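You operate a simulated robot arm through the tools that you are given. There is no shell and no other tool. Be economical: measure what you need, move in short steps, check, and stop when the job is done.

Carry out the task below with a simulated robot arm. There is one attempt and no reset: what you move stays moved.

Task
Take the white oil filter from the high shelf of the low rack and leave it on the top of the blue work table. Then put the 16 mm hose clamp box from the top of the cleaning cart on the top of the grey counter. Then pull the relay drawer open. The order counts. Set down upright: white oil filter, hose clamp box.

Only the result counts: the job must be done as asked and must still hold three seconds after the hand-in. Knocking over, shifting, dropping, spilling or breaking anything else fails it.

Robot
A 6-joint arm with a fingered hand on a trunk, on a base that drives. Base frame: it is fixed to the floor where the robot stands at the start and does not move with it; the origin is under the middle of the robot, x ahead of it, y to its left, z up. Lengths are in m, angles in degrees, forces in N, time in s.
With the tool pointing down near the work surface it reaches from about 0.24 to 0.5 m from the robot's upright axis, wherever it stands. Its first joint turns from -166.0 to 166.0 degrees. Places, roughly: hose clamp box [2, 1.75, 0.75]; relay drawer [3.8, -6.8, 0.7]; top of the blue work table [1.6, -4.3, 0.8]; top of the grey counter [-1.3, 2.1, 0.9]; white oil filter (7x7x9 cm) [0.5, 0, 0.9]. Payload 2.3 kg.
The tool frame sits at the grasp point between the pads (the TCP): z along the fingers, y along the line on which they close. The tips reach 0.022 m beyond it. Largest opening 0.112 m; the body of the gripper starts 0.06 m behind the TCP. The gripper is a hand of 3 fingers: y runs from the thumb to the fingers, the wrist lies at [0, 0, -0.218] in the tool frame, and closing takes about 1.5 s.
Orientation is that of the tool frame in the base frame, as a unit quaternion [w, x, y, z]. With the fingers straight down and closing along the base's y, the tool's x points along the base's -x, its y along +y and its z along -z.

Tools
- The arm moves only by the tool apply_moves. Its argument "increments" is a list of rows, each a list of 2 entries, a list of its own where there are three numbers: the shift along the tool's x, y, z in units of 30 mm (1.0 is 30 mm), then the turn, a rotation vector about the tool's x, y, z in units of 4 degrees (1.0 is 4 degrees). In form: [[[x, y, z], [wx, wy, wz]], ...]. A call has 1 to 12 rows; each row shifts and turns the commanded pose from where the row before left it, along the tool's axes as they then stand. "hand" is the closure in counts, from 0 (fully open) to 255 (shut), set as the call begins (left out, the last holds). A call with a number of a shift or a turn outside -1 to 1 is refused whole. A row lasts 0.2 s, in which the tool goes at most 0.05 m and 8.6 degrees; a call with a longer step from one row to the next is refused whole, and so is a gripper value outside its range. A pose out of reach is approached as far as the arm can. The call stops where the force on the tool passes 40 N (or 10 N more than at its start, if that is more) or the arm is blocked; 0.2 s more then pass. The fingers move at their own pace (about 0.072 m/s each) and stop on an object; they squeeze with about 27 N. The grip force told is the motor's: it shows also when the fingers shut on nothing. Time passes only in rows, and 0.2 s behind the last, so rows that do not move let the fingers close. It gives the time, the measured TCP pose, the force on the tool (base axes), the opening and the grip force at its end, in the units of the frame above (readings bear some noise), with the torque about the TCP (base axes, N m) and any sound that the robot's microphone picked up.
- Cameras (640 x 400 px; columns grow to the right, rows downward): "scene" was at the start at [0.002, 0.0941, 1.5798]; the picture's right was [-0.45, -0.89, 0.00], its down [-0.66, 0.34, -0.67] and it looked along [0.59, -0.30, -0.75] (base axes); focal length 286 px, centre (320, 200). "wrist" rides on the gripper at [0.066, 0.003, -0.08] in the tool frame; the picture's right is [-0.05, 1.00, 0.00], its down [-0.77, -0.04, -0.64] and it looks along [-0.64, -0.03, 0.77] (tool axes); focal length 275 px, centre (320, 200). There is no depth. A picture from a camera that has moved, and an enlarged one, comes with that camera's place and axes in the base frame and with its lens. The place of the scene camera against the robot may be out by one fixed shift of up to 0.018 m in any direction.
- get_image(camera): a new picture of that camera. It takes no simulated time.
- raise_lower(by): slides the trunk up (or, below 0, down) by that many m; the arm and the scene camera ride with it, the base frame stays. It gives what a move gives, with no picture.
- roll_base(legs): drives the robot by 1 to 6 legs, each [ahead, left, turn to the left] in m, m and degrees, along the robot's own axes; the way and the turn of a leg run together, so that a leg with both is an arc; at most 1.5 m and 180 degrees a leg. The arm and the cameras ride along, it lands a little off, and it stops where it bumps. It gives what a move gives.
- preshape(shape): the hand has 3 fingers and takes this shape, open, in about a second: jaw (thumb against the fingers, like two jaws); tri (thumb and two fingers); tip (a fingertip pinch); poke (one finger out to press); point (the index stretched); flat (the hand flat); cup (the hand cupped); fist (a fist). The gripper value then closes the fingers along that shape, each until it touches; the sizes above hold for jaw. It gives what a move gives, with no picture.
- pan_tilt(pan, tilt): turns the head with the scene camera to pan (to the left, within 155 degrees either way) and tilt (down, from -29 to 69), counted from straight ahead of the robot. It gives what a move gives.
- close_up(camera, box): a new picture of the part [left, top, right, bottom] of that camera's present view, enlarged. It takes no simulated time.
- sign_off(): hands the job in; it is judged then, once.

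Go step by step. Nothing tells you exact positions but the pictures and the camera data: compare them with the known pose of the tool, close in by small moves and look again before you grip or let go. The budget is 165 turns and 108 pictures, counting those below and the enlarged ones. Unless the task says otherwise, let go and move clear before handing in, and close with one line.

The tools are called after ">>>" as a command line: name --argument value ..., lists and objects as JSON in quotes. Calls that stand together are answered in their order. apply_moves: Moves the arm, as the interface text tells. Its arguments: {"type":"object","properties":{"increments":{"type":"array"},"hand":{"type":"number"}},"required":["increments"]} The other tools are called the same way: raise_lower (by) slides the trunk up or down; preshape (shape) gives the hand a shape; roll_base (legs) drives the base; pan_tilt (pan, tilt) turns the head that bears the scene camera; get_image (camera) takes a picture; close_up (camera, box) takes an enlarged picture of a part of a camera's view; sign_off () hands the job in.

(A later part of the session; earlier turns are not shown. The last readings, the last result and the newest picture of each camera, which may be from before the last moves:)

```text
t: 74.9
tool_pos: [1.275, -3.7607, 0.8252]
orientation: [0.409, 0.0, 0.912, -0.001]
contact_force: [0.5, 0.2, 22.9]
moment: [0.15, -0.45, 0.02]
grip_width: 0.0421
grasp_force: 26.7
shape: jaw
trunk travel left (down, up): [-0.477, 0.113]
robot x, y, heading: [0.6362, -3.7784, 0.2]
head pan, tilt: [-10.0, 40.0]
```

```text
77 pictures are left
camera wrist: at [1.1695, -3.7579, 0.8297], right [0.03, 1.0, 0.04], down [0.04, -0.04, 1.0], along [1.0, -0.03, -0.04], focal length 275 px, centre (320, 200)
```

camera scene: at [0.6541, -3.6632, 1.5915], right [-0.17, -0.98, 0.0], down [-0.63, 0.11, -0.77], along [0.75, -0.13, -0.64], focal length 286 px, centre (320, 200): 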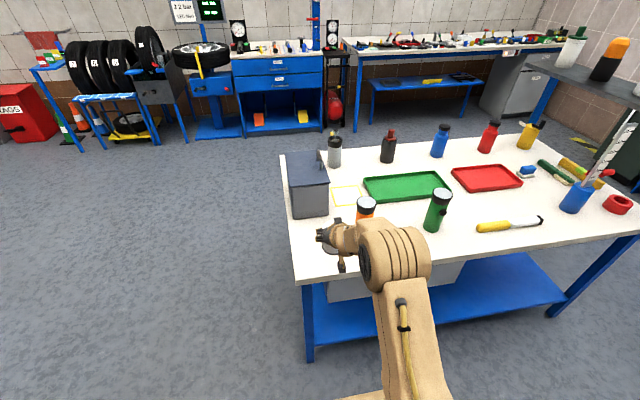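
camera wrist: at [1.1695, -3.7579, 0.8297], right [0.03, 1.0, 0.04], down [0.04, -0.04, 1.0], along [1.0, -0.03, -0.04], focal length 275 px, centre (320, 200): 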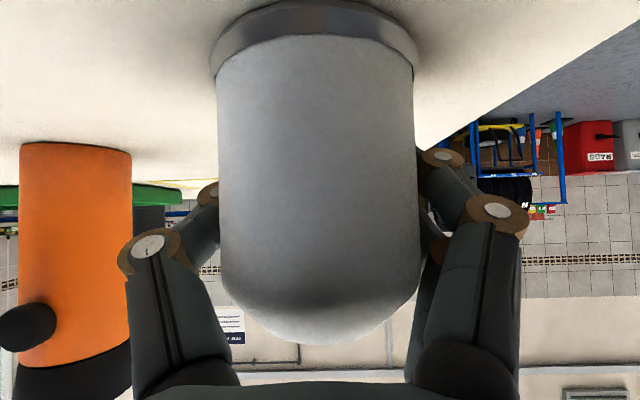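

Contact made, so the table top is at about 0.78. I take off the load by raising 3 mm, then open.

>>> raise_lower --by 0.005

>>> apply_moves --increments '[[[0, 0, 0], [0, 0, 0]], [[0, 0, 0], [0, 0, 0]], [[0, 0, 0], [0, 0, 0]], [[0, 0, 0], [0, 0, 0]], [[0, 0, 0], [0, 0, 0]], [[0, 0, 0], [0, 0, 0]], [[0, 0, 0], [0, 0, 0]]]' --hand 0

>>> get_image --camera "wrist"

```text
t: 75.4
tool_pos: [1.2734, -3.7605, 0.8263]
orientation: [0.406, 0.001, 0.914, 0.0]
contact_force: [3.5, -0.2, 9.8]
moment: [0.03, -0.4, -0.04]
grip_width: 0.0418
grasp_force: 27.3
shape: jaw
trunk travel left (down, up): [-0.482, 0.108]
robot x, y, heading: [0.6398, -3.7779, 0.1]
head pan, tilt: [-10.0, 40.0]
```

```text
t: 77.0
tool_pos: [1.2733, -3.7604, 0.8265]
orientation: [0.407, 0.0, 0.913, 0.0]
contact_force: [-0.2, -0.5, -0.8]
moment: [0.02, 0.01, -0.02]
grip_width: 0.1123
grasp_force: 0.0
shape: jaw
trunk travel left (down, up): [-0.482, 0.108]
robot x, y, heading: [0.6408, -3.7804, -0.3]
head pan, tilt: [-10.0, 40.0]
```

```text
76 pictures are left
camera wrist: at [1.171, -3.7578, 0.8313], right [0.03, 1.0, 0.03], down [0.04, -0.04, 1.0], along [1.0, -0.03, -0.04], focal length 275 px, centre (320, 200)
```

wrist: 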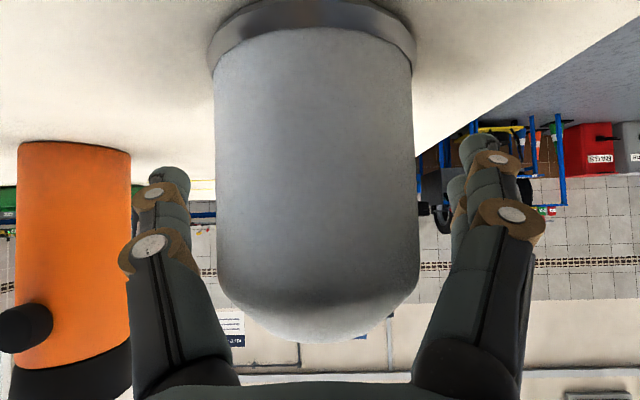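

Released, and the filter is standing. I back straight out and look.

>>> roll_base --legs '[[-0.3, 0, 0]]'

>>> get_image --camera "scene"

```text
t: 79.1
tool_pos: [0.9721, -3.7606, 0.8281]
orientation: [0.407, 0.001, 0.913, 0.0]
contact_force: [-0.2, 0.0, 0.2]
moment: [-0.01, -0.01, -0.01]
grip_width: 0.1121
grasp_force: 0.0
shape: jaw
trunk travel left (down, up): [-0.482, 0.108]
robot x, y, heading: [0.332, -3.784, 0.1]
head pan, tilt: [-10.0, 40.0]
```

```text
75 pictures are left
camera scene: at [0.3493, -3.6632, 1.5736], right [-0.17, -0.98, 0.0], down [-0.63, 0.11, -0.77], along [0.75, -0.13, -0.64], focal length 286 px, centre (320, 200)
```

scene: 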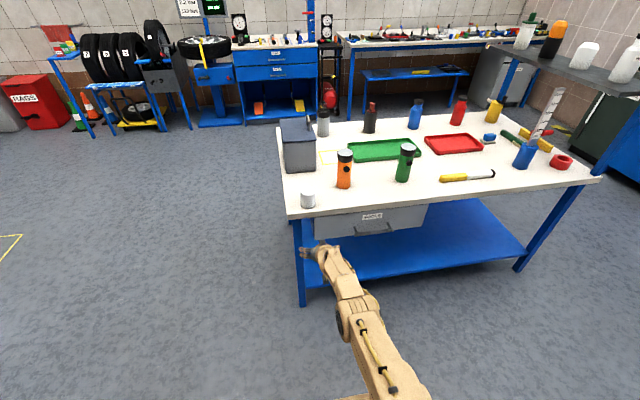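

Filter stands on the table. I tuck the arm and drive north-east to an open area to look at the cleaning cart.

>>> apply_moves --increments '[[[-0.22, 0, -0.873], [0, 0, 0]], [[-0.22, 0, -0.873], [0, 0, 0]], [[-0.22, 0, -0.873], [0, 0, 0]], [[-0.22, 0, -0.873], [0, 0, 0]], [[-0.22, 0, -0.873], [0, 0, 0]], [[-0.22, 0, -0.873], [0, 0, 0]], [[-0.22, 0, -0.873], [0, 0, 0]], [[-0.22, 0, -0.873], [0, 0, 0]]]'

>>> roll_base --legs '[[0, 1.3, 0], [1.4, 0, 0], [0, 0, 90]]'

>>> pan_tilt --pan 0 --tilt 25

>>> get_image --camera "scene"

```text
t: 80.9
tool_pos: [0.8505, -3.7605, 1.0069]
orientation: [0.406, 0.001, 0.914, 0.0]
contact_force: [-0.4, 0.1, -0.7]
moment: [-0.02, -0.02, 0.01]
grip_width: 0.1119
grasp_force: 0.1
shape: jaw
trunk travel left (down, up): [-0.482, 0.108]
robot x, y, heading: [0.3375, -3.7774, 0.1]
head pan, tilt: [-10.0, 40.0]
```

```text
t: 97.8
tool_pos: [1.7307, -1.9636, 1.0064]
orientation: [0.291, -0.64, 0.652, 0.285]
contact_force: [-0.1, 0.9, -0.9]
moment: [0.0, 0.01, 0.0]
grip_width: 0.1119
grasp_force: 0.1
shape: jaw
trunk travel left (down, up): [-0.482, 0.108]
robot x, y, heading: [1.7402, -2.4837, 88.9]
head pan, tilt: [-10.0, 40.0]
```

```text
t: 98.6
tool_pos: [1.7313, -1.9634, 1.0057]
orientation: [0.291, -0.639, 0.652, 0.285]
contact_force: [-0.3, 0.1, -0.3]
moment: [-0.01, 0.02, 0.01]
grip_width: 0.1121
grasp_force: 0.0
shape: jaw
trunk travel left (down, up): [-0.482, 0.108]
robot x, y, heading: [1.7388, -2.4767, 89.2]
head pan, tilt: [0.0, 25.0]
```

```text
74 pictures are left
camera scene: at [1.5923, -2.4571, 1.5968], right [1.0, -0.02, 0.0], down [-0.01, -0.42, -0.91], along [0.02, 0.91, -0.42], focal length 286 px, centre (320, 200)
```

scene: 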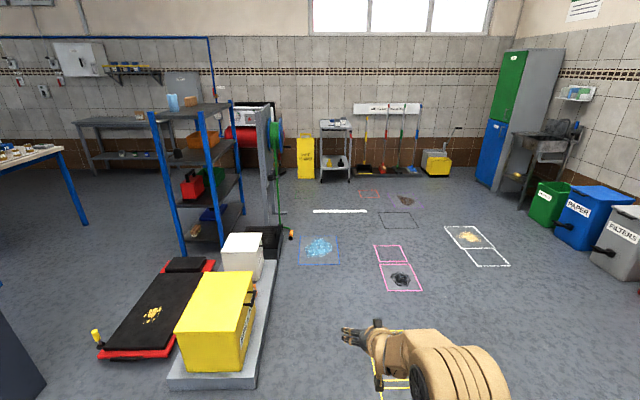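

The cart is straight ahead near the back wall, and there are spill marks on the floor that I keep clear of. I go by x≈2.7 and then to about [2.1, 0.7] in front of the cart.

>>> roll_base --legs '[[1.08, -0.96, 0], [1.5, 0, 0], [0.6, 0.65, 0]]'

>>> pan_tilt --pan 5 --tilt 35

>>> get_image --camera "scene"

```text
t: 117.0
tool_pos: [2.1185, 1.1997, 1.0055]
orientation: [0.29, -0.639, 0.653, 0.284]
contact_force: [0.3, -0.4, -0.8]
moment: [-0.01, 0.01, 0.01]
grip_width: 0.1119
grasp_force: 0.0
shape: jaw
trunk travel left (down, up): [-0.482, 0.108]
robot x, y, heading: [2.1261, 0.6842, 88.7]
head pan, tilt: [0.0, 25.0]
```

```text
t: 117.7
tool_pos: [2.1182, 1.2, 1.0064]
orientation: [0.292, -0.638, 0.654, 0.284]
contact_force: [0.2, 0.6, 1.0]
moment: [0.01, -0.03, 0.01]
grip_width: 0.112
grasp_force: 0.1
shape: jaw
trunk travel left (down, up): [-0.482, 0.108]
robot x, y, heading: [2.1249, 0.6856, 88.8]
head pan, tilt: [5.0, 35.0]
```

```text
73 pictures are left
camera scene: at [1.9699, 0.7019, 1.5812], right [1.0, 0.07, 0.0], down [0.04, -0.57, -0.82], along [-0.05, 0.82, -0.57], focal length 286 px, centre (320, 200)
```

scene: 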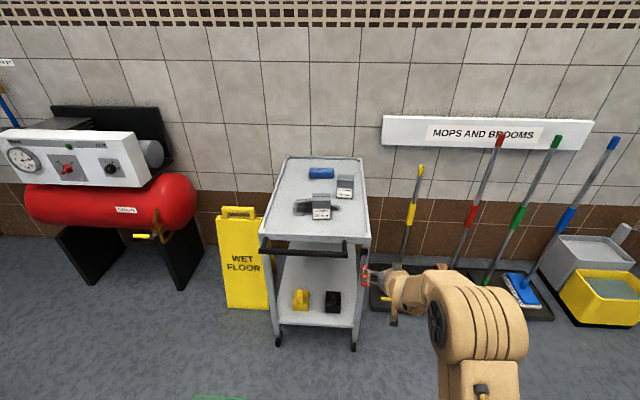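

>>> close_up --camera "scene" --box '[270, 150, 370, 240]'

```text
4.44 times, centred on (320, 195) of scene
camera zoom: at [1.9699, 0.7019, 1.5812], right [1.0, 0.07, 0.0], down [0.04, -0.57, -0.82], along [-0.05, 0.82, -0.57], focal length 1271 px, centre (320, 222)
```

zoom: 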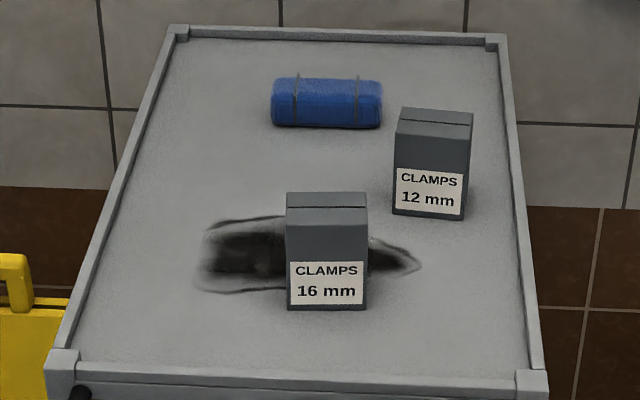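

The 16 mm box is the front one, at about [1.91, 1.78]. I drive in line with it and look with the wrist camera.

>>> roll_base --legs '[[0.33, 0.205, 1.2]]'

>>> get_image --camera "wrist"

>>> get_image --camera "scene"

```text
t: 120.2
tool_pos: [1.9042, 1.5304, 1.005]
orientation: [0.288, -0.645, 0.646, 0.288]
contact_force: [0.4, -0.1, 0.2]
moment: [-0.02, -0.02, -0.01]
grip_width: 0.1122
grasp_force: 0.0
shape: jaw
trunk travel left (down, up): [-0.482, 0.108]
robot x, y, heading: [1.9185, 1.0124, 90.3]
head pan, tilt: [5.0, 35.0]
```

```text
71 pictures are left
camera wrist: at [1.9008, 1.4264, 1.0109], right [-1.0, 0.03, 0.03], down [0.04, 0.04, 1.0], along [0.03, 1.0, -0.05], focal length 275 px, centre (320, 200)
```

wrist: 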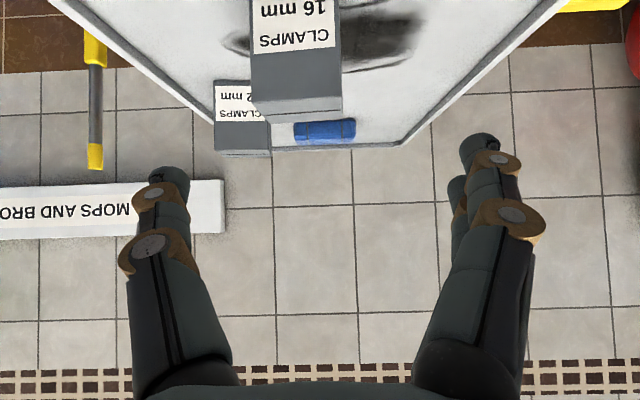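

```text
70 pictures are left
camera scene: at [1.7656, 1.0303, 1.5811], right [1.0, 0.09, 0.0], down [0.05, -0.57, -0.82], along [-0.07, 0.82, -0.57], focal length 286 px, centre (320, 200)
```

scene: 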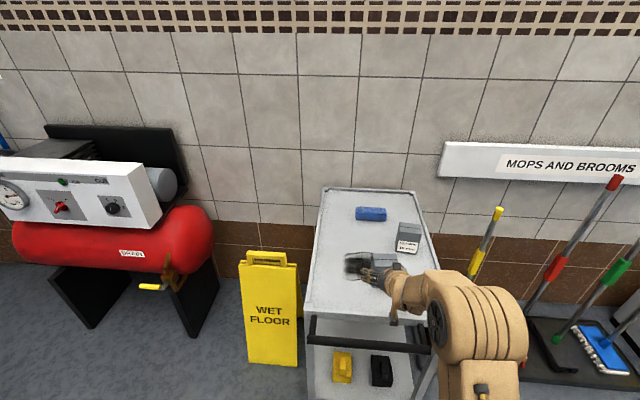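

The box front is at y≈1.68, x≈1.925, about 8 cm wide and 12 cm tall. I lower the trunk so the hand comes to box height in front of it, then look.

>>> raise_lower --by -0.13

>>> apply_moves --increments '[[[0, -0.35, 0], [0, 0, 0]], [[0, -0.35, 0], [0, 0, 0]], [[0, 0, 0], [0, 0, 0]]]'

>>> get_image --camera "wrist"

>>> get_image --camera "scene"

```text
t: 121.7
tool_pos: [1.9043, 1.53, 0.8757]
orientation: [0.288, -0.646, 0.647, 0.287]
contact_force: [0.1, -0.1, 0.1]
moment: [-0.02, 0.02, -0.02]
grip_width: 0.1119
grasp_force: 0.1
shape: jaw
trunk travel left (down, up): [-0.352, 0.238]
robot x, y, heading: [1.9213, 1.0133, 89.9]
head pan, tilt: [5.0, 35.0]
```

```text
t: 122.5
tool_pos: [1.9245, 1.5305, 0.8763]
orientation: [-0.287, 0.646, -0.646, -0.288]
contact_force: [0.1, 0.0, -0.5]
moment: [0.01, 0.01, 0.01]
grip_width: 0.112
grasp_force: 0.1
shape: jaw
trunk travel left (down, up): [-0.352, 0.238]
robot x, y, heading: [1.9224, 1.0132, 89.9]
head pan, tilt: [5.0, 35.0]
```

```text
69 pictures are left
camera wrist: at [1.9223, 1.426, 0.8811], right [-1.0, 0.03, 0.04], down [0.04, 0.04, 1.0], along [0.03, 1.0, -0.04], focal length 275 px, centre (320, 200)
```

wrist: 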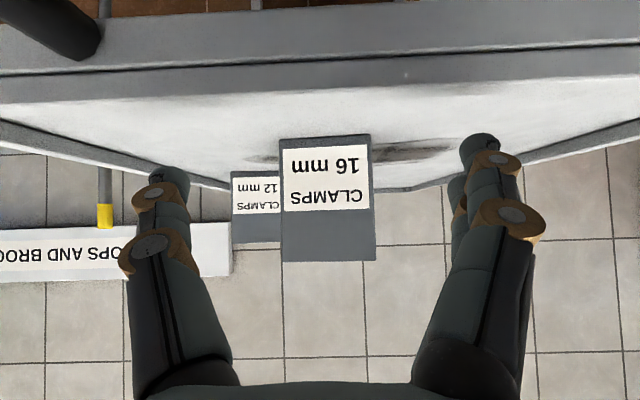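

```text
68 pictures are left
camera scene: at [1.7659, 1.0297, 1.4511], right [1.0, 0.09, 0.0], down [0.05, -0.57, -0.82], along [-0.07, 0.82, -0.57], focal length 286 px, centre (320, 200)
```

scene: 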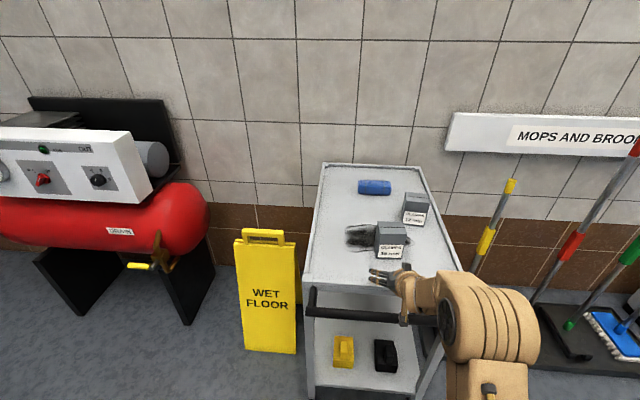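

Refined: box front y≈1.652, base z≈0.82, x≈1.922, so the hand is lined up. I drive forward 14 cm to straddle it.

>>> roll_base --legs '[[0.1, 0, 0]]'

>>> get_image --camera "wrist"

```text
t: 123.7
tool_pos: [1.9252, 1.6304, 0.8761]
orientation: [-0.287, 0.647, -0.646, -0.287]
contact_force: [-0.3, 0.2, 0.4]
moment: [0.0, -0.01, 0.02]
grip_width: 0.1123
grasp_force: 0.0
shape: jaw
trunk travel left (down, up): [-0.352, 0.238]
robot x, y, heading: [1.9186, 1.114, 90.1]
head pan, tilt: [5.0, 35.0]
```

```text
67 pictures are left
camera wrist: at [1.9224, 1.5271, 0.8807], right [-1.0, 0.03, 0.03], down [0.04, 0.04, 1.0], along [0.03, 1.0, -0.05], focal length 275 px, centre (320, 200)
```

wrist: 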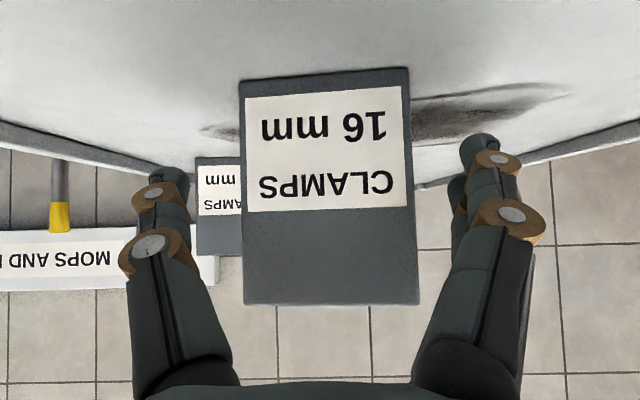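

Box front is at y≈1.637, so I move 3 cm further and then close.

>>> roll_base --legs '[[0.03, 0, 0]]'

>>> get_image --camera "wrist"

>>> close_up --camera "scene" --box '[310, 180, 470, 320]'

```text
t: 124.5
tool_pos: [1.9251, 1.6631, 0.8754]
orientation: [-0.287, 0.647, -0.646, -0.287]
contact_force: [-0.6, -0.5, -0.6]
moment: [0.0, 0.0, -0.01]
grip_width: 0.1117
grasp_force: 0.1
shape: jaw
trunk travel left (down, up): [-0.352, 0.238]
robot x, y, heading: [1.923, 1.1464, 90.0]
head pan, tilt: [5.0, 35.0]
```

```text
66 pictures are left
camera wrist: at [1.9223, 1.5574, 0.8807], right [-1.0, 0.03, 0.03], down [0.04, 0.04, 1.0], along [0.03, 1.0, -0.05], focal length 275 px, centre (320, 200)
```

wrist: 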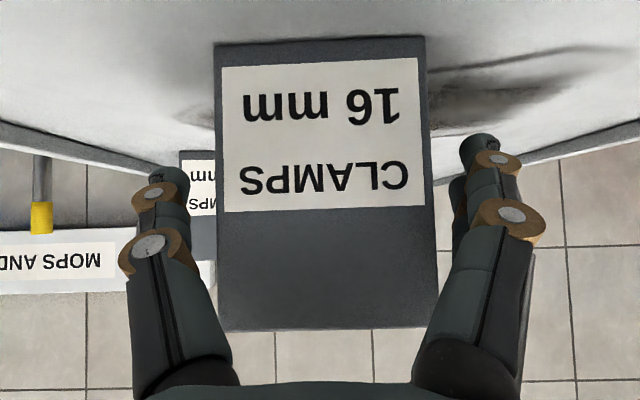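

```text
2.86 times, centred on (390, 250) of scene
camera zoom: at [1.7659, 1.1617, 1.4511], right [1.0, 0.09, 0.0], down [0.05, -0.57, -0.82], along [-0.07, 0.82, -0.57], focal length 817 px, centre (120, 57)
```

zoom: 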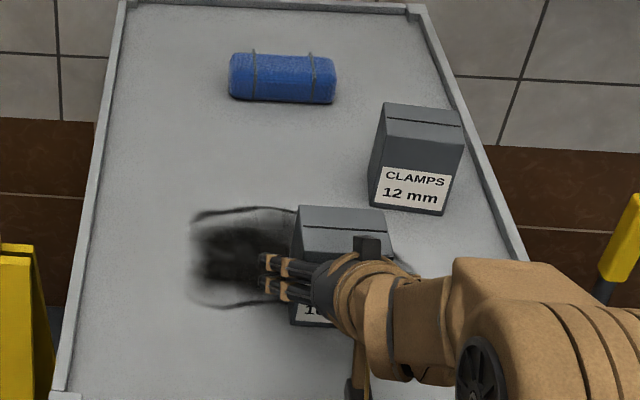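

The box is deeper than I thought, so I go 3 cm further before closing.

>>> roll_base --legs '[[0.028, 0, 0]]'

>>> apply_moves --increments '[[[0, 0, 0], [0, 0, 0]], [[0, 0, 0], [0, 0, 0]], [[0, 0, 0], [0, 0, 0]], [[0, 0, 0], [0, 0, 0]], [[0, 0, 0], [0, 0, 0]], [[0, 0, 0], [0, 0, 0]], [[0, 0, 0], [0, 0, 0]], [[0, 0, 0], [0, 0, 0]], [[0, 0, 0], [0, 0, 0]]]' --hand 255

>>> get_image --camera "wrist"

>>> close_up --camera "scene" --box '[310, 180, 470, 320]'

```text
t: 125.3
tool_pos: [1.9243, 1.6897, 0.8761]
orientation: [0.287, -0.646, 0.646, 0.287]
contact_force: [-0.2, 0.0, -0.2]
moment: [0.04, 0.0, -0.03]
grip_width: 0.112
grasp_force: 0.1
shape: jaw
trunk travel left (down, up): [-0.352, 0.238]
robot x, y, heading: [1.9214, 1.1689, 90.2]
head pan, tilt: [5.0, 35.0]
```

```text
t: 127.3
tool_pos: [1.9238, 1.6898, 0.8745]
orientation: [0.288, -0.646, 0.646, 0.288]
contact_force: [0.9, -0.5, 0.0]
moment: [0.01, 0.04, 0.02]
grip_width: 0.07
grasp_force: 26.7
shape: jaw
trunk travel left (down, up): [-0.352, 0.238]
robot x, y, heading: [1.9214, 1.174, 90.4]
head pan, tilt: [5.0, 35.0]
```

```text
64 pictures are left
camera wrist: at [1.9223, 1.5849, 0.881], right [-1.0, 0.03, 0.04], down [0.04, 0.04, 1.0], along [0.03, 1.0, -0.04], focal length 275 px, centre (320, 200)
```

wrist: 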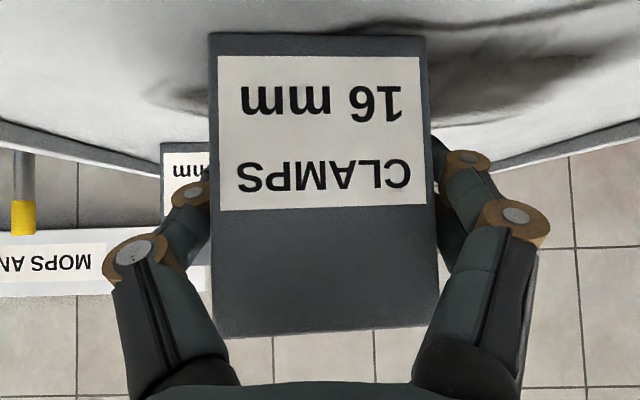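

```text
2.86 times, centred on (390, 250) of scene
camera zoom: at [1.766, 1.1887, 1.4511], right [1.0, 0.09, 0.0], down [0.05, -0.57, -0.82], along [-0.07, 0.82, -0.57], focal length 817 px, centre (120, 57)
```

zoom: 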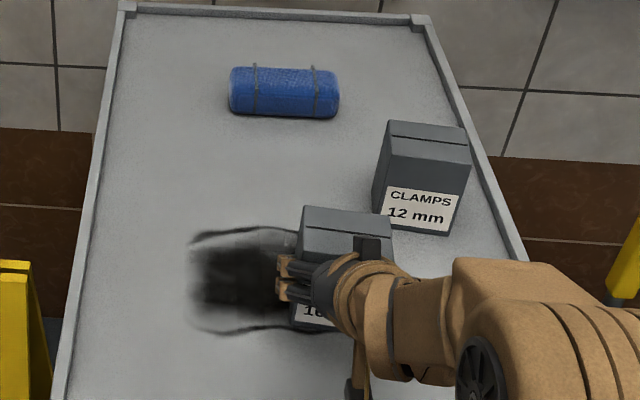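

Gripped at 0.07 m. I lift with the trunk and check.

>>> raise_lower --by 0.06

>>> get_image --camera "wrist"

>>> close_up --camera "scene" --box '[310, 180, 470, 320]'

```text
t: 128.3
tool_pos: [1.9254, 1.6896, 0.9367]
orientation: [0.287, -0.646, 0.647, 0.287]
contact_force: [0.1, 0.0, -1.2]
moment: [-0.06, -0.02, 0.01]
grip_width: 0.0701
grasp_force: 27.5
shape: jaw
trunk travel left (down, up): [-0.412, 0.178]
robot x, y, heading: [1.9245, 1.1712, 90.2]
head pan, tilt: [5.0, 35.0]
```

```text
62 pictures are left
camera wrist: at [1.9222, 1.5851, 0.941], right [-1.0, 0.03, 0.03], down [0.04, 0.04, 1.0], along [0.03, 1.0, -0.05], focal length 275 px, centre (320, 200)
```

wrist: 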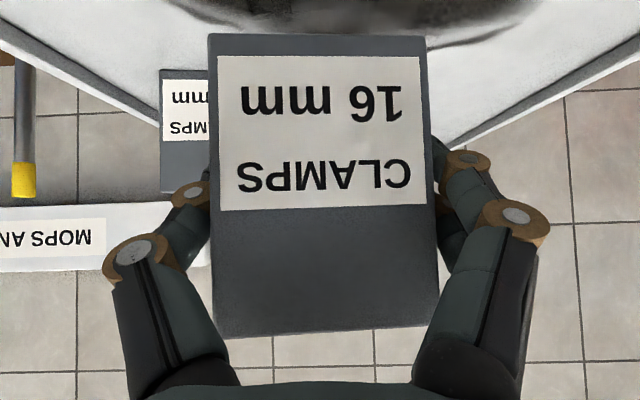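

```text
2.86 times, centred on (390, 250) of scene
camera zoom: at [1.7658, 1.189, 1.5112], right [1.0, 0.09, 0.0], down [0.05, -0.57, -0.82], along [-0.07, 0.82, -0.57], focal length 817 px, centre (120, 57)
```

zoom: 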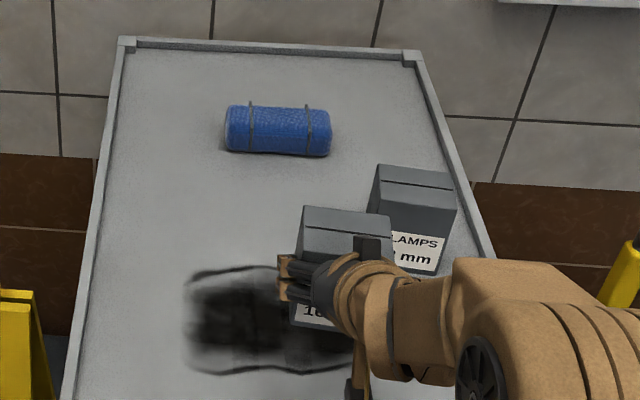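

The box is held and lifted. I raise it further, back off, turn west and go down the corridor at y≈1.2 between the rack and the compressor.

>>> raise_lower --by 0.1

>>> roll_base --legs '[[-0.12, 0, 0], [0, 0, 90], [0, -0.1, 0]]'

>>> pan_tilt --pan 0 --tilt 35

>>> get_image --camera "scene"

```text
t: 129.7
tool_pos: [1.9249, 1.6895, 1.0363]
orientation: [0.288, -0.646, 0.646, 0.288]
contact_force: [0.6, -0.1, -1.4]
moment: [-0.02, -0.02, -0.02]
grip_width: 0.0698
grasp_force: 27.5
shape: jaw
trunk travel left (down, up): [-0.512, 0.078]
robot x, y, heading: [1.9197, 1.1714, 90.0]
head pan, tilt: [5.0, 35.0]
```

```text
t: 135.5
tool_pos: [1.4047, 1.159, 1.0358]
orientation: [0.0, 0.914, -0.001, -0.407]
contact_force: [-0.7, 0.5, -2.0]
moment: [0.02, 0.0, -0.02]
grip_width: 0.0701
grasp_force: 27.6
shape: jaw
trunk travel left (down, up): [-0.512, 0.078]
robot x, y, heading: [1.9276, 1.1518, 179.9]
head pan, tilt: [5.0, 35.0]
```

```text
t: 136.1
tool_pos: [1.4052, 1.1582, 1.0374]
orientation: [0.0, 0.914, -0.001, -0.406]
contact_force: [-0.4, -0.5, -2.5]
moment: [-0.02, -0.05, -0.01]
grip_width: 0.07
grasp_force: 26.9
shape: jaw
trunk travel left (down, up): [-0.512, 0.078]
robot x, y, heading: [1.921, 1.1509, 180.0]
head pan, tilt: [0.0, 35.0]
```

```text
60 pictures are left
camera scene: at [1.886, 1.0022, 1.6111], right [0.0, 1.0, 0.0], down [0.57, 0.0, -0.82], along [-0.82, 0.0, -0.57], focal length 286 px, centre (320, 200)
```

scene: 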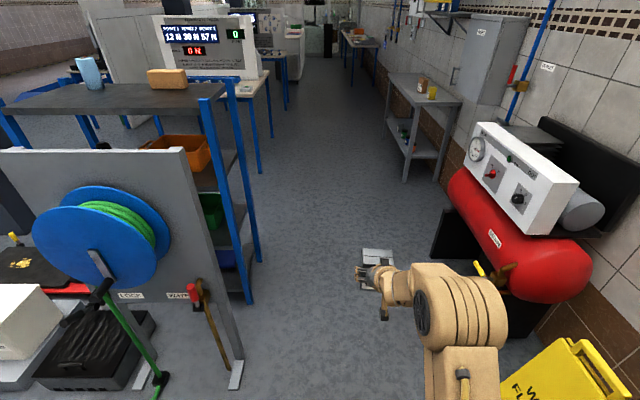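

The corridor is clear. I drive west and turn north in front of the grey counter.

>>> roll_base --legs '[[1.5, 0, 0], [1.5, 0.05, 0], [0.4, 0.1, 0], [0, 0, -90]]'

>>> get_image --camera "scene"

>>> get_image --camera "wrist"

```text
refused: leg 2 is longer than a leg can be; nothing moved
```

```text
59 pictures are left
camera scene: at [1.886, 1.0022, 1.6111], right [0.0, 1.0, 0.0], down [0.57, 0.0, -0.82], along [-0.82, 0.0, -0.57], focal length 286 px, centre (320, 200)
```

scene: 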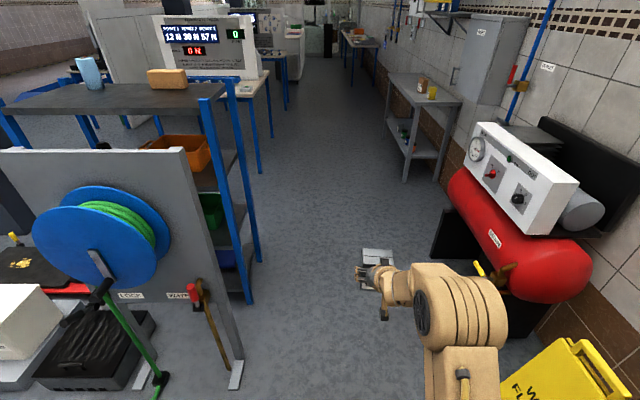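

```text
58 pictures are left
camera wrist: at [1.5096, 1.1542, 1.041], right [-0.03, -1.0, 0.03], down [-0.04, 0.04, 1.0], along [-1.0, 0.03, -0.05], focal length 275 px, centre (320, 200)
```

wrist: 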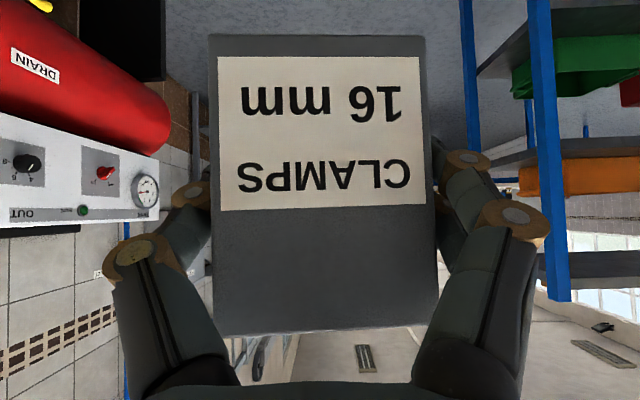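

One leg was slightly too long, so I reissue the drive with shorter legs.

>>> roll_base --legs '[[1.45, 0, 0], [1.45, 0.05, 0], [0.45, 0.1, 0], [0, 0, -90]]'

>>> get_image --camera "scene"

```text
t: 156.4
tool_pos: [-1.4482, 1.5439, 1.0363]
orientation: [0.289, -0.643, 0.648, 0.287]
contact_force: [-0.2, 0.0, -1.3]
moment: [-0.05, 0.02, 0.01]
grip_width: 0.0702
grasp_force: 26.5
shape: jaw
trunk travel left (down, up): [-0.512, 0.078]
robot x, y, heading: [-1.4552, 1.0297, 89.6]
head pan, tilt: [0.0, 35.0]
```

```text
57 pictures are left
camera scene: at [-1.6023, 1.044, 1.6111], right [1.0, -0.01, 0.0], down [0.0, -0.57, -0.82], along [0.0, 0.82, -0.57], focal length 286 px, centre (320, 200)
```

scene: 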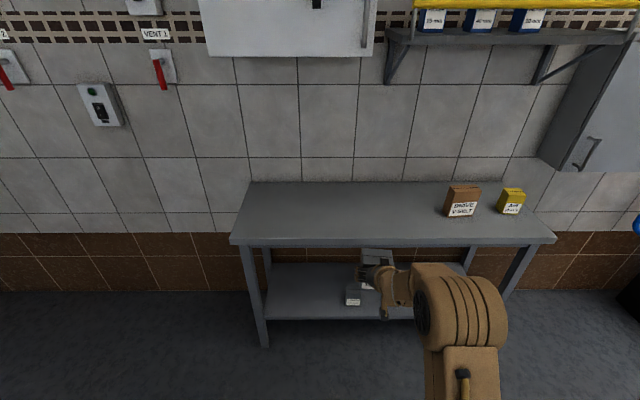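

The counter top spans x≈-1.92 to -0.75 with its front edge at y≈1.82. The left half is free, so I move in there.

>>> roll_base --legs '[[0.29, 0, 0.4]]'

>>> apply_moves --increments '[[[-0.62, 0, 0.69], [0, 0, 0]], [[-0.62, 0, 0.69], [0, 0, 0]], [[-0.62, 0, 0.69], [0, 0, 0]], [[-0.62, 0, 0.69], [0, 0, 0]], [[0, 0, 0], [0, 0, 0]]]'

>>> pan_tilt --pan -5 --tilt 45

>>> get_image --camera "scene"

>>> get_image --camera "wrist"

```text
t: 158.4
tool_pos: [-1.4519, 1.8329, 1.035]
orientation: [-0.286, 0.647, -0.646, -0.287]
contact_force: [-0.1, 0.4, -1.7]
moment: [0.0, 0.0, -0.03]
grip_width: 0.07
grasp_force: 27.1
shape: jaw
trunk travel left (down, up): [-0.512, 0.078]
robot x, y, heading: [-1.4561, 1.3152, 90.6]
head pan, tilt: [0.0, 35.0]
```

```text
t: 159.6
tool_pos: [-1.4513, 1.9435, 1.0346]
orientation: [0.287, -0.646, 0.647, 0.287]
contact_force: [0.7, -0.3, -1.1]
moment: [-0.05, 0.02, -0.02]
grip_width: 0.0701
grasp_force: 27.8
shape: jaw
trunk travel left (down, up): [-0.512, 0.078]
robot x, y, heading: [-1.4531, 1.3168, 90.1]
head pan, tilt: [0.0, 35.0]
```

```text
t: 160.4
tool_pos: [-1.4535, 1.9435, 1.0348]
orientation: [-0.287, 0.647, -0.646, -0.287]
contact_force: [-0.2, 0.2, -2.0]
moment: [-0.04, -0.01, -0.01]
grip_width: 0.07
grasp_force: 27.3
shape: jaw
trunk travel left (down, up): [-0.512, 0.078]
robot x, y, heading: [-1.4561, 1.3126, 90.3]
head pan, tilt: [-5.0, 45.0]
```

```text
56 pictures are left
camera scene: at [-1.5951, 1.3253, 1.5964], right [1.0, -0.08, 0.0], down [-0.06, -0.7, -0.71], along [0.06, 0.7, -0.71], focal length 286 px, centre (320, 200)
```

scene: 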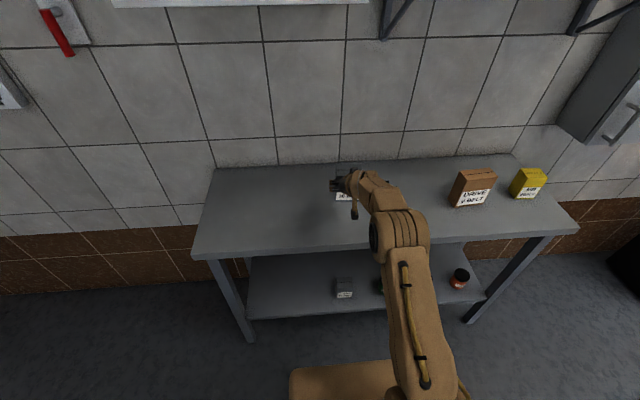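

```text
55 pictures are left
camera wrist: at [-1.4549, 1.8393, 1.0399], right [-1.0, 0.03, 0.04], down [0.04, 0.04, 1.0], along [0.03, 1.0, -0.05], focal length 275 px, centre (320, 200)
```

wrist: 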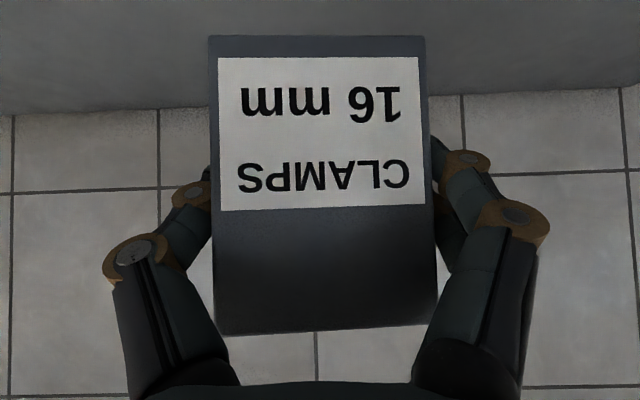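

Position is fine, with the box around y≈1.93–2.02. I lower with the trunk until contact.

>>> raise_lower --by -0.07

>>> raise_lower --by -0.01

>>> get_image --camera "wrist"

>>> close_up --camera "scene" --box '[270, 140, 430, 260]'

```text
t: 161.4
tool_pos: [-1.4534, 1.9429, 0.9654]
orientation: [-0.287, 0.647, -0.645, -0.288]
contact_force: [0.1, -0.3, -2.4]
moment: [-0.03, 0.0, 0.0]
grip_width: 0.07
grasp_force: 26.9
shape: jaw
trunk travel left (down, up): [-0.442, 0.148]
robot x, y, heading: [-1.4502, 1.315, 90.2]
head pan, tilt: [-5.0, 45.0]
```

```text
t: 162.0
tool_pos: [-1.4526, 1.9436, 0.9539]
orientation: [0.288, -0.646, 0.646, 0.288]
contact_force: [0.8, -0.6, -1.7]
moment: [-0.04, 0.01, -0.01]
grip_width: 0.0698
grasp_force: 27.1
shape: jaw
trunk travel left (down, up): [-0.432, 0.158]
robot x, y, heading: [-1.4503, 1.3164, 90.3]
head pan, tilt: [-5.0, 45.0]
```

```text
54 pictures are left
camera wrist: at [-1.4548, 1.8392, 0.9599], right [-1.0, 0.03, 0.04], down [0.04, 0.04, 1.0], along [0.03, 1.0, -0.05], focal length 275 px, centre (320, 200)
```

wrist: 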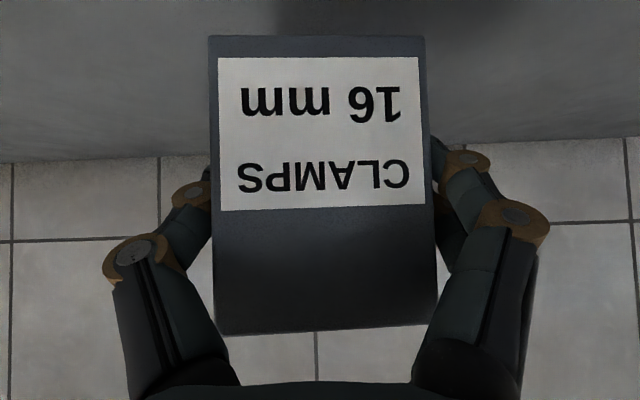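

```text
3.33 times, centred on (350, 200) of scene
camera zoom: at [-1.595, 1.3251, 1.5163], right [1.0, -0.08, 0.0], down [-0.06, -0.7, -0.71], along [0.06, 0.7, -0.71], focal length 953 px, centre (220, 200)
```

zoom: 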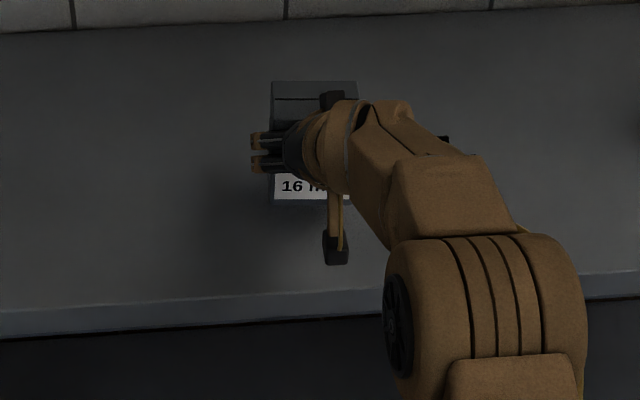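

>>> raise_lower --by -0.01

>>> raise_lower --by -0.01

>>> raise_lower --by -0.006

>>> raise_lower --by -0.005

>>> get_image --camera "wrist"

```text
t: 162.6
tool_pos: [-1.4522, 1.9442, 0.9446]
orientation: [-0.287, 0.647, -0.646, -0.287]
contact_force: [-0.1, 0.6, -2.6]
moment: [-0.01, 0.0, 0.01]
grip_width: 0.0699
grasp_force: 27.3
shape: jaw
trunk travel left (down, up): [-0.422, 0.168]
robot x, y, heading: [-1.4548, 1.3129, 90.1]
head pan, tilt: [-5.0, 45.0]
```

```text
t: 163.2
tool_pos: [-1.4531, 1.9446, 0.935]
orientation: [-0.287, 0.647, -0.646, -0.287]
contact_force: [-0.8, -0.7, -2.6]
moment: [-0.02, 0.01, 0.01]
grip_width: 0.0701
grasp_force: 26.6
shape: jaw
trunk travel left (down, up): [-0.412, 0.178]
robot x, y, heading: [-1.4531, 1.3144, 89.9]
head pan, tilt: [-5.0, 45.0]
```

```text
t: 163.7
tool_pos: [-1.4528, 1.9433, 0.9283]
orientation: [-0.287, 0.646, -0.646, -0.287]
contact_force: [0.4, -0.2, -2.2]
moment: [0.01, -0.03, 0.01]
grip_width: 0.0697
grasp_force: 26.6
shape: jaw
trunk travel left (down, up): [-0.406, 0.184]
robot x, y, heading: [-1.4504, 1.3122, 90.0]
head pan, tilt: [-5.0, 45.0]
```

```text
t: 164.3
tool_pos: [-1.4518, 1.945, 0.9242]
orientation: [-0.287, 0.647, -0.645, -0.287]
contact_force: [0.6, 0.4, -1.8]
moment: [-0.06, 0.01, 0.0]
grip_width: 0.0698
grasp_force: 27.2
shape: jaw
trunk travel left (down, up): [-0.401, 0.189]
robot x, y, heading: [-1.4563, 1.3137, 90.2]
head pan, tilt: [-5.0, 45.0]
```

```text
52 pictures are left
camera wrist: at [-1.4548, 1.8392, 0.9289], right [-1.0, 0.03, 0.04], down [0.04, 0.04, 1.0], along [0.03, 1.0, -0.05], focal length 275 px, centre (320, 200)
```

wrist: 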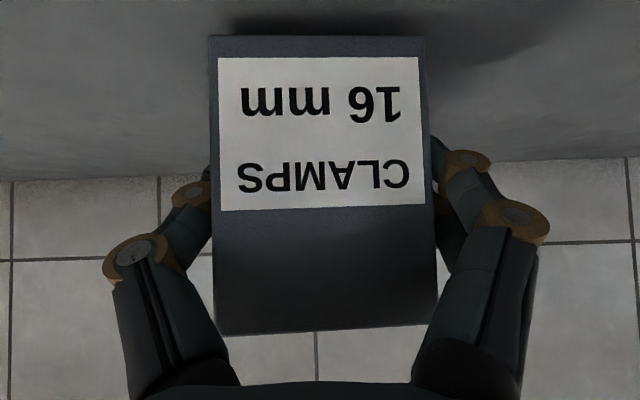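

>>> raise_lower --by -0.005

>>> raise_lower --by -0.004

>>> raise_lower --by -0.004

>>> raise_lower --by -0.003

>>> raise_lower --by -0.003

>>> get_image --camera "wrist"

```text
t: 164.8
tool_pos: [-1.453, 1.9428, 0.9199]
orientation: [-0.287, 0.647, -0.645, -0.288]
contact_force: [-0.6, -0.2, -1.4]
moment: [0.01, 0.01, 0.0]
grip_width: 0.0699
grasp_force: 26.8
shape: jaw
trunk travel left (down, up): [-0.396, 0.194]
robot x, y, heading: [-1.4559, 1.3137, 90.1]
head pan, tilt: [-5.0, 45.0]
```

```text
t: 165.3
tool_pos: [-1.453, 1.9437, 0.9158]
orientation: [-0.288, 0.647, -0.645, -0.289]
contact_force: [0.5, 0.4, 3.0]
moment: [0.07, 0.03, -0.01]
grip_width: 0.0698
grasp_force: 26.6
shape: jaw
trunk travel left (down, up): [-0.392, 0.198]
robot x, y, heading: [-1.4513, 1.3152, 89.9]
head pan, tilt: [-5.0, 45.0]
```

```text
t: 165.9
tool_pos: [-1.4521, 1.9426, 0.9143]
orientation: [-0.29, 0.646, -0.643, -0.291]
contact_force: [0.2, 5.8, 19.9]
moment: [0.29, 0.06, -0.05]
grip_width: 0.0698
grasp_force: 27.1
shape: jaw
trunk travel left (down, up): [-0.388, 0.202]
robot x, y, heading: [-1.452, 1.3128, 90.1]
head pan, tilt: [-5.0, 45.0]
```

```text
t: 166.5
tool_pos: [-1.4532, 1.9443, 0.9139]
orientation: [-0.293, 0.644, -0.643, -0.293]
contact_force: [-0.4, -1.5, 13.1]
moment: [0.1, 0.07, -0.03]
grip_width: 0.07
grasp_force: 27.8
shape: jaw
trunk travel left (down, up): [-0.385, 0.205]
robot x, y, heading: [-1.453, 1.3128, 90.3]
head pan, tilt: [-5.0, 45.0]
stopped: the force on the tool passed its limit at 41 N (the readings are from after the stop); the commanded pose is now the measured one
```

```text
t: 167.1
tool_pos: [-1.4515, 1.9423, 0.9137]
orientation: [-0.295, 0.644, -0.641, -0.294]
contact_force: [-0.3, 4.8, 32.0]
moment: [0.36, 0.06, -0.04]
grip_width: 0.0699
grasp_force: 27.0
shape: jaw
trunk travel left (down, up): [-0.382, 0.208]
robot x, y, heading: [-1.4547, 1.3132, 90.3]
head pan, tilt: [-5.0, 45.0]
```

```text
51 pictures are left
camera wrist: at [-1.4547, 1.8383, 0.9168], right [-1.0, 0.03, 0.03], down [0.03, 0.02, 1.0], along [0.03, 1.0, -0.03], focal length 275 px, centre (320, 200)
```

wrist: 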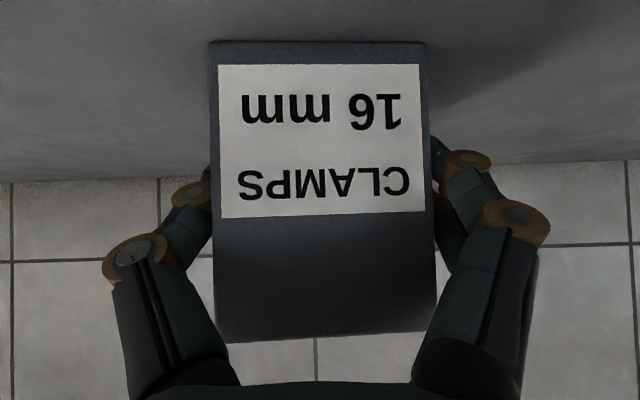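

In contact at TCP z≈0.916. I unload, then open.

>>> raise_lower --by 0.005

>>> raise_lower --by 0.002

```text
t: 167.6
tool_pos: [-1.4525, 1.9424, 0.9145]
orientation: [-0.291, 0.645, -0.644, -0.291]
contact_force: [-0.3, 4.5, 18.8]
moment: [0.24, 0.06, -0.02]
grip_width: 0.0697
grasp_force: 27.3
shape: jaw
trunk travel left (down, up): [-0.387, 0.203]
robot x, y, heading: [-1.4541, 1.314, 90.4]
head pan, tilt: [-5.0, 45.0]
```

```text
t: 168.1
tool_pos: [-1.4527, 1.9426, 0.9165]
orientation: [-0.29, 0.646, -0.644, -0.29]
contact_force: [-1.1, -0.5, 9.7]
moment: [0.08, 0.04, 0.01]
grip_width: 0.0697
grasp_force: 27.4
shape: jaw
trunk travel left (down, up): [-0.389, 0.201]
robot x, y, heading: [-1.4519, 1.3182, 90.3]
head pan, tilt: [-5.0, 45.0]
```

>>> raise_lower --by 0.001

>>> apply_moves --increments '[[[0, 0, 0], [0, 0, 0]], [[0, 0, 0], [0, 0, 0]], [[0, 0, 0], [0, 0, 0]], [[0, 0, 0], [0, 0, 0]], [[0, 0, 0], [0, 0, 0]], [[0, 0, 0], [0, 0, 0]], [[0, 0, 0], [0, 0, 0]]]' --hand 0

>>> get_image --camera "wrist"

```text
t: 168.6
tool_pos: [-1.4519, 1.9437, 0.9155]
orientation: [-0.289, 0.646, -0.645, -0.289]
contact_force: [0.2, -0.7, 0.8]
moment: [0.0, 0.03, 0.03]
grip_width: 0.0698
grasp_force: 27.2
shape: jaw
trunk travel left (down, up): [-0.39, 0.2]
robot x, y, heading: [-1.4532, 1.313, 89.9]
head pan, tilt: [-5.0, 45.0]
```

```text
t: 170.2
tool_pos: [-1.4535, 1.945, 0.9166]
orientation: [-0.29, 0.646, -0.644, -0.289]
contact_force: [0.0, -0.7, -0.4]
moment: [-0.01, -0.02, 0.0]
grip_width: 0.1119
grasp_force: 0.1
shape: jaw
trunk travel left (down, up): [-0.39, 0.2]
robot x, y, heading: [-1.4527, 1.3149, 90.1]
head pan, tilt: [-5.0, 45.0]
```

```text
50 pictures are left
camera wrist: at [-1.4547, 1.8405, 0.9206], right [-1.0, 0.03, 0.03], down [0.04, 0.04, 1.0], along [0.03, 1.0, -0.04], focal length 275 px, centre (320, 200)
```

wrist: 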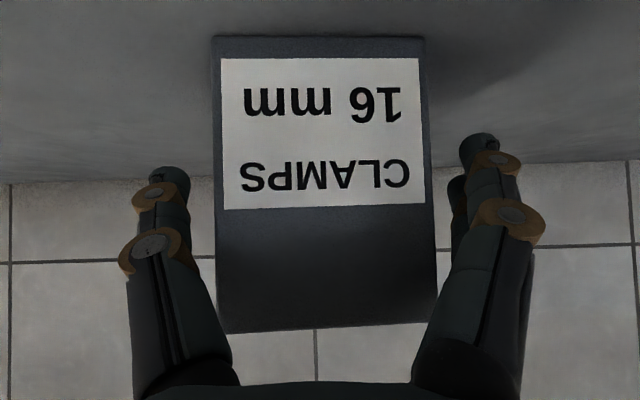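

Released and standing. I back straight out and check.

>>> roll_base --legs '[[-0.3, 0, 0]]'

>>> get_image --camera "scene"

```text
t: 172.3
tool_pos: [-1.4508, 1.6435, 0.9165]
orientation: [-0.291, 0.646, -0.644, -0.29]
contact_force: [-0.1, 0.4, 0.3]
moment: [0.04, -0.02, 0.04]
grip_width: 0.1121
grasp_force: 0.1
shape: jaw
trunk travel left (down, up): [-0.39, 0.2]
robot x, y, heading: [-1.4549, 1.0137, 90.2]
head pan, tilt: [-5.0, 45.0]
```

```text
49 pictures are left
camera scene: at [-1.5943, 1.0235, 1.4747], right [1.0, -0.08, 0.0], down [-0.06, -0.7, -0.71], along [0.06, 0.7, -0.71], focal length 286 px, centre (320, 200)
```

scene: 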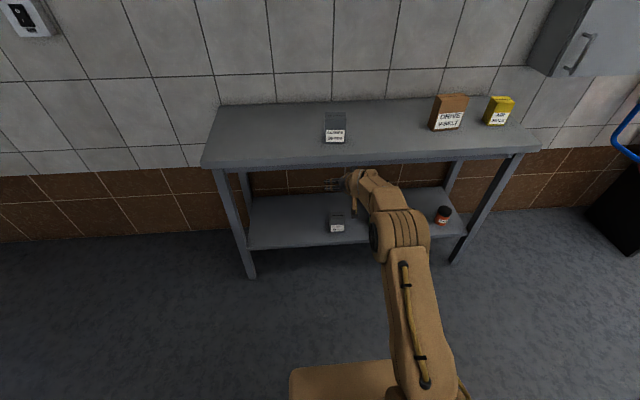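

The box stands on the counter. Now I tuck the arm and head for the relay drawer, back through the lane at x≈-0.6.

>>> apply_moves --increments '[[[0.03, 0, -0.87], [0, 0, 0]], [[0.03, 0, -0.87], [0, 0, 0]], [[0.03, 0, -0.87], [0, 0, 0]], [[0.03, 0, -0.87], [0, 0, 0]], [[0.03, 0, -0.87], [0, 0, 0]], [[0.03, 0, -0.87], [0, 0, 0]]]'

>>> roll_base --legs '[[0, 0, -90], [0.86, 0, 0], [0, 0, -90], [0.5, 0, 0]]'

>>> pan_tilt --pan 0 --tilt 40

>>> get_image --camera "scene"

```text
t: 173.7
tool_pos: [-1.4521, 1.5233, 1.0167]
orientation: [-0.291, 0.645, -0.644, -0.291]
contact_force: [-0.2, 0.4, -0.2]
moment: [-0.01, 0.02, -0.02]
grip_width: 0.1121
grasp_force: 0.1
shape: jaw
trunk travel left (down, up): [-0.39, 0.2]
robot x, y, heading: [-1.4521, 1.0184, 90.1]
head pan, tilt: [-5.0, 45.0]
```

```text
t: 188.4
tool_pos: [-0.6119, -0.0069, 1.0167]
orientation: [0.288, 0.649, 0.64, -0.293]
contact_force: [0.1, 0.9, -0.3]
moment: [-0.02, 0.0, 0.02]
grip_width: 0.1122
grasp_force: 0.0
shape: jaw
trunk travel left (down, up): [-0.39, 0.2]
robot x, y, heading: [-0.6063, 0.4996, -90.6]
head pan, tilt: [-5.0, 45.0]
```

```text
t: 189.1
tool_pos: [-0.6118, -0.0063, 1.0165]
orientation: [0.288, 0.649, 0.641, -0.292]
contact_force: [-0.1, -0.5, 0.0]
moment: [0.0, -0.03, -0.04]
grip_width: 0.1118
grasp_force: 0.0
shape: jaw
trunk travel left (down, up): [-0.39, 0.2]
robot x, y, heading: [-0.6047, 0.5017, -90.7]
head pan, tilt: [0.0, 40.0]
```

```text
48 pictures are left
camera scene: at [-0.4698, 0.4643, 1.4819], right [-1.0, 0.01, 0.0], down [0.01, 0.64, -0.77], along [-0.01, -0.77, -0.64], focal length 286 px, centre (320, 200)
```

scene: 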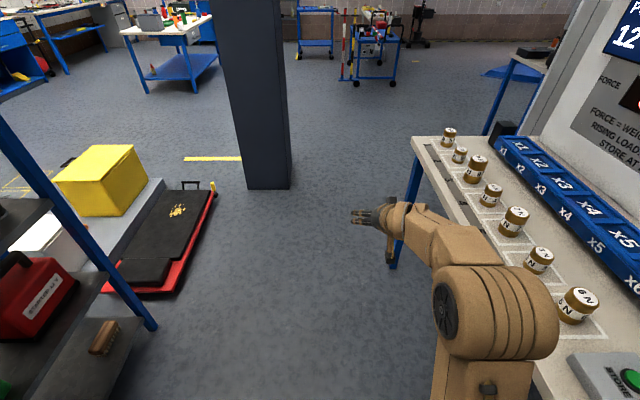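

Lane visible and clear. I keep slightly left past the bench, then pass to the right of the pillar.

>>> roll_base --legs '[[0.8, 0.1, 0.6], [0.7, -0.1, 0], [1.45, 0, 0]]'

>>> roll_base --legs '[[0.3, 1.2, 0], [0.1, 1.4, 0]]'

>>> pan_tilt --pan 15 --tilt 20

>>> get_image --camera "scene"

```text
t: 203.7
tool_pos: [-0.5855, -2.9523, 1.0163]
orientation: [0.292, 0.639, 0.651, -0.288]
contact_force: [0.2, 0.3, -0.4]
moment: [0.01, -0.01, 0.04]
grip_width: 0.1121
grasp_force: 0.1
shape: jaw
trunk travel left (down, up): [-0.39, 0.2]
robot x, y, heading: [-0.5939, -2.4446, -89.2]
head pan, tilt: [0.0, 40.0]
```

```text
t: 216.6
tool_pos: [2.0296, -3.3024, 1.0164]
orientation: [0.293, 0.639, 0.65, -0.288]
contact_force: [0.6, 0.8, -0.2]
moment: [0.03, 0.02, 0.02]
grip_width: 0.112
grasp_force: 0.1
shape: jaw
trunk travel left (down, up): [-0.39, 0.2]
robot x, y, heading: [2.0271, -2.791, -88.8]
head pan, tilt: [0.0, 40.0]
```

```text
t: 217.4
tool_pos: [2.0293, -3.3007, 1.0179]
orientation: [0.292, 0.64, 0.651, -0.288]
contact_force: [-0.5, 0.6, 0.5]
moment: [0.01, 0.0, 0.01]
grip_width: 0.112
grasp_force: 0.1
shape: jaw
trunk travel left (down, up): [-0.39, 0.2]
robot x, y, heading: [2.0229, -2.7948, -89.3]
head pan, tilt: [15.0, 20.0]
```

```text
47 pictures are left
camera scene: at [2.1811, -2.8306, 1.5133], right [-0.96, -0.27, 0.0], down [-0.09, 0.33, -0.94], along [0.26, -0.9, -0.34], focal length 286 px, centre (320, 200)
```

scene: 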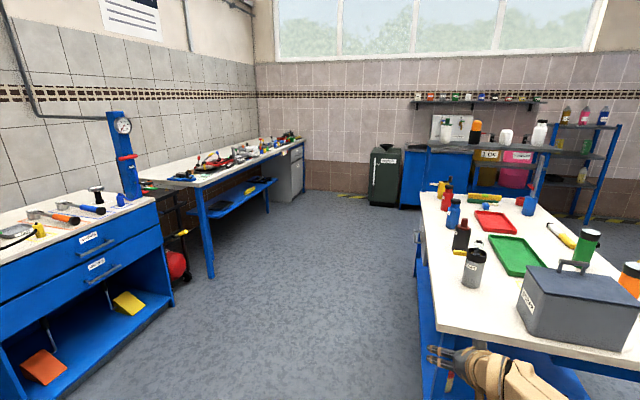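

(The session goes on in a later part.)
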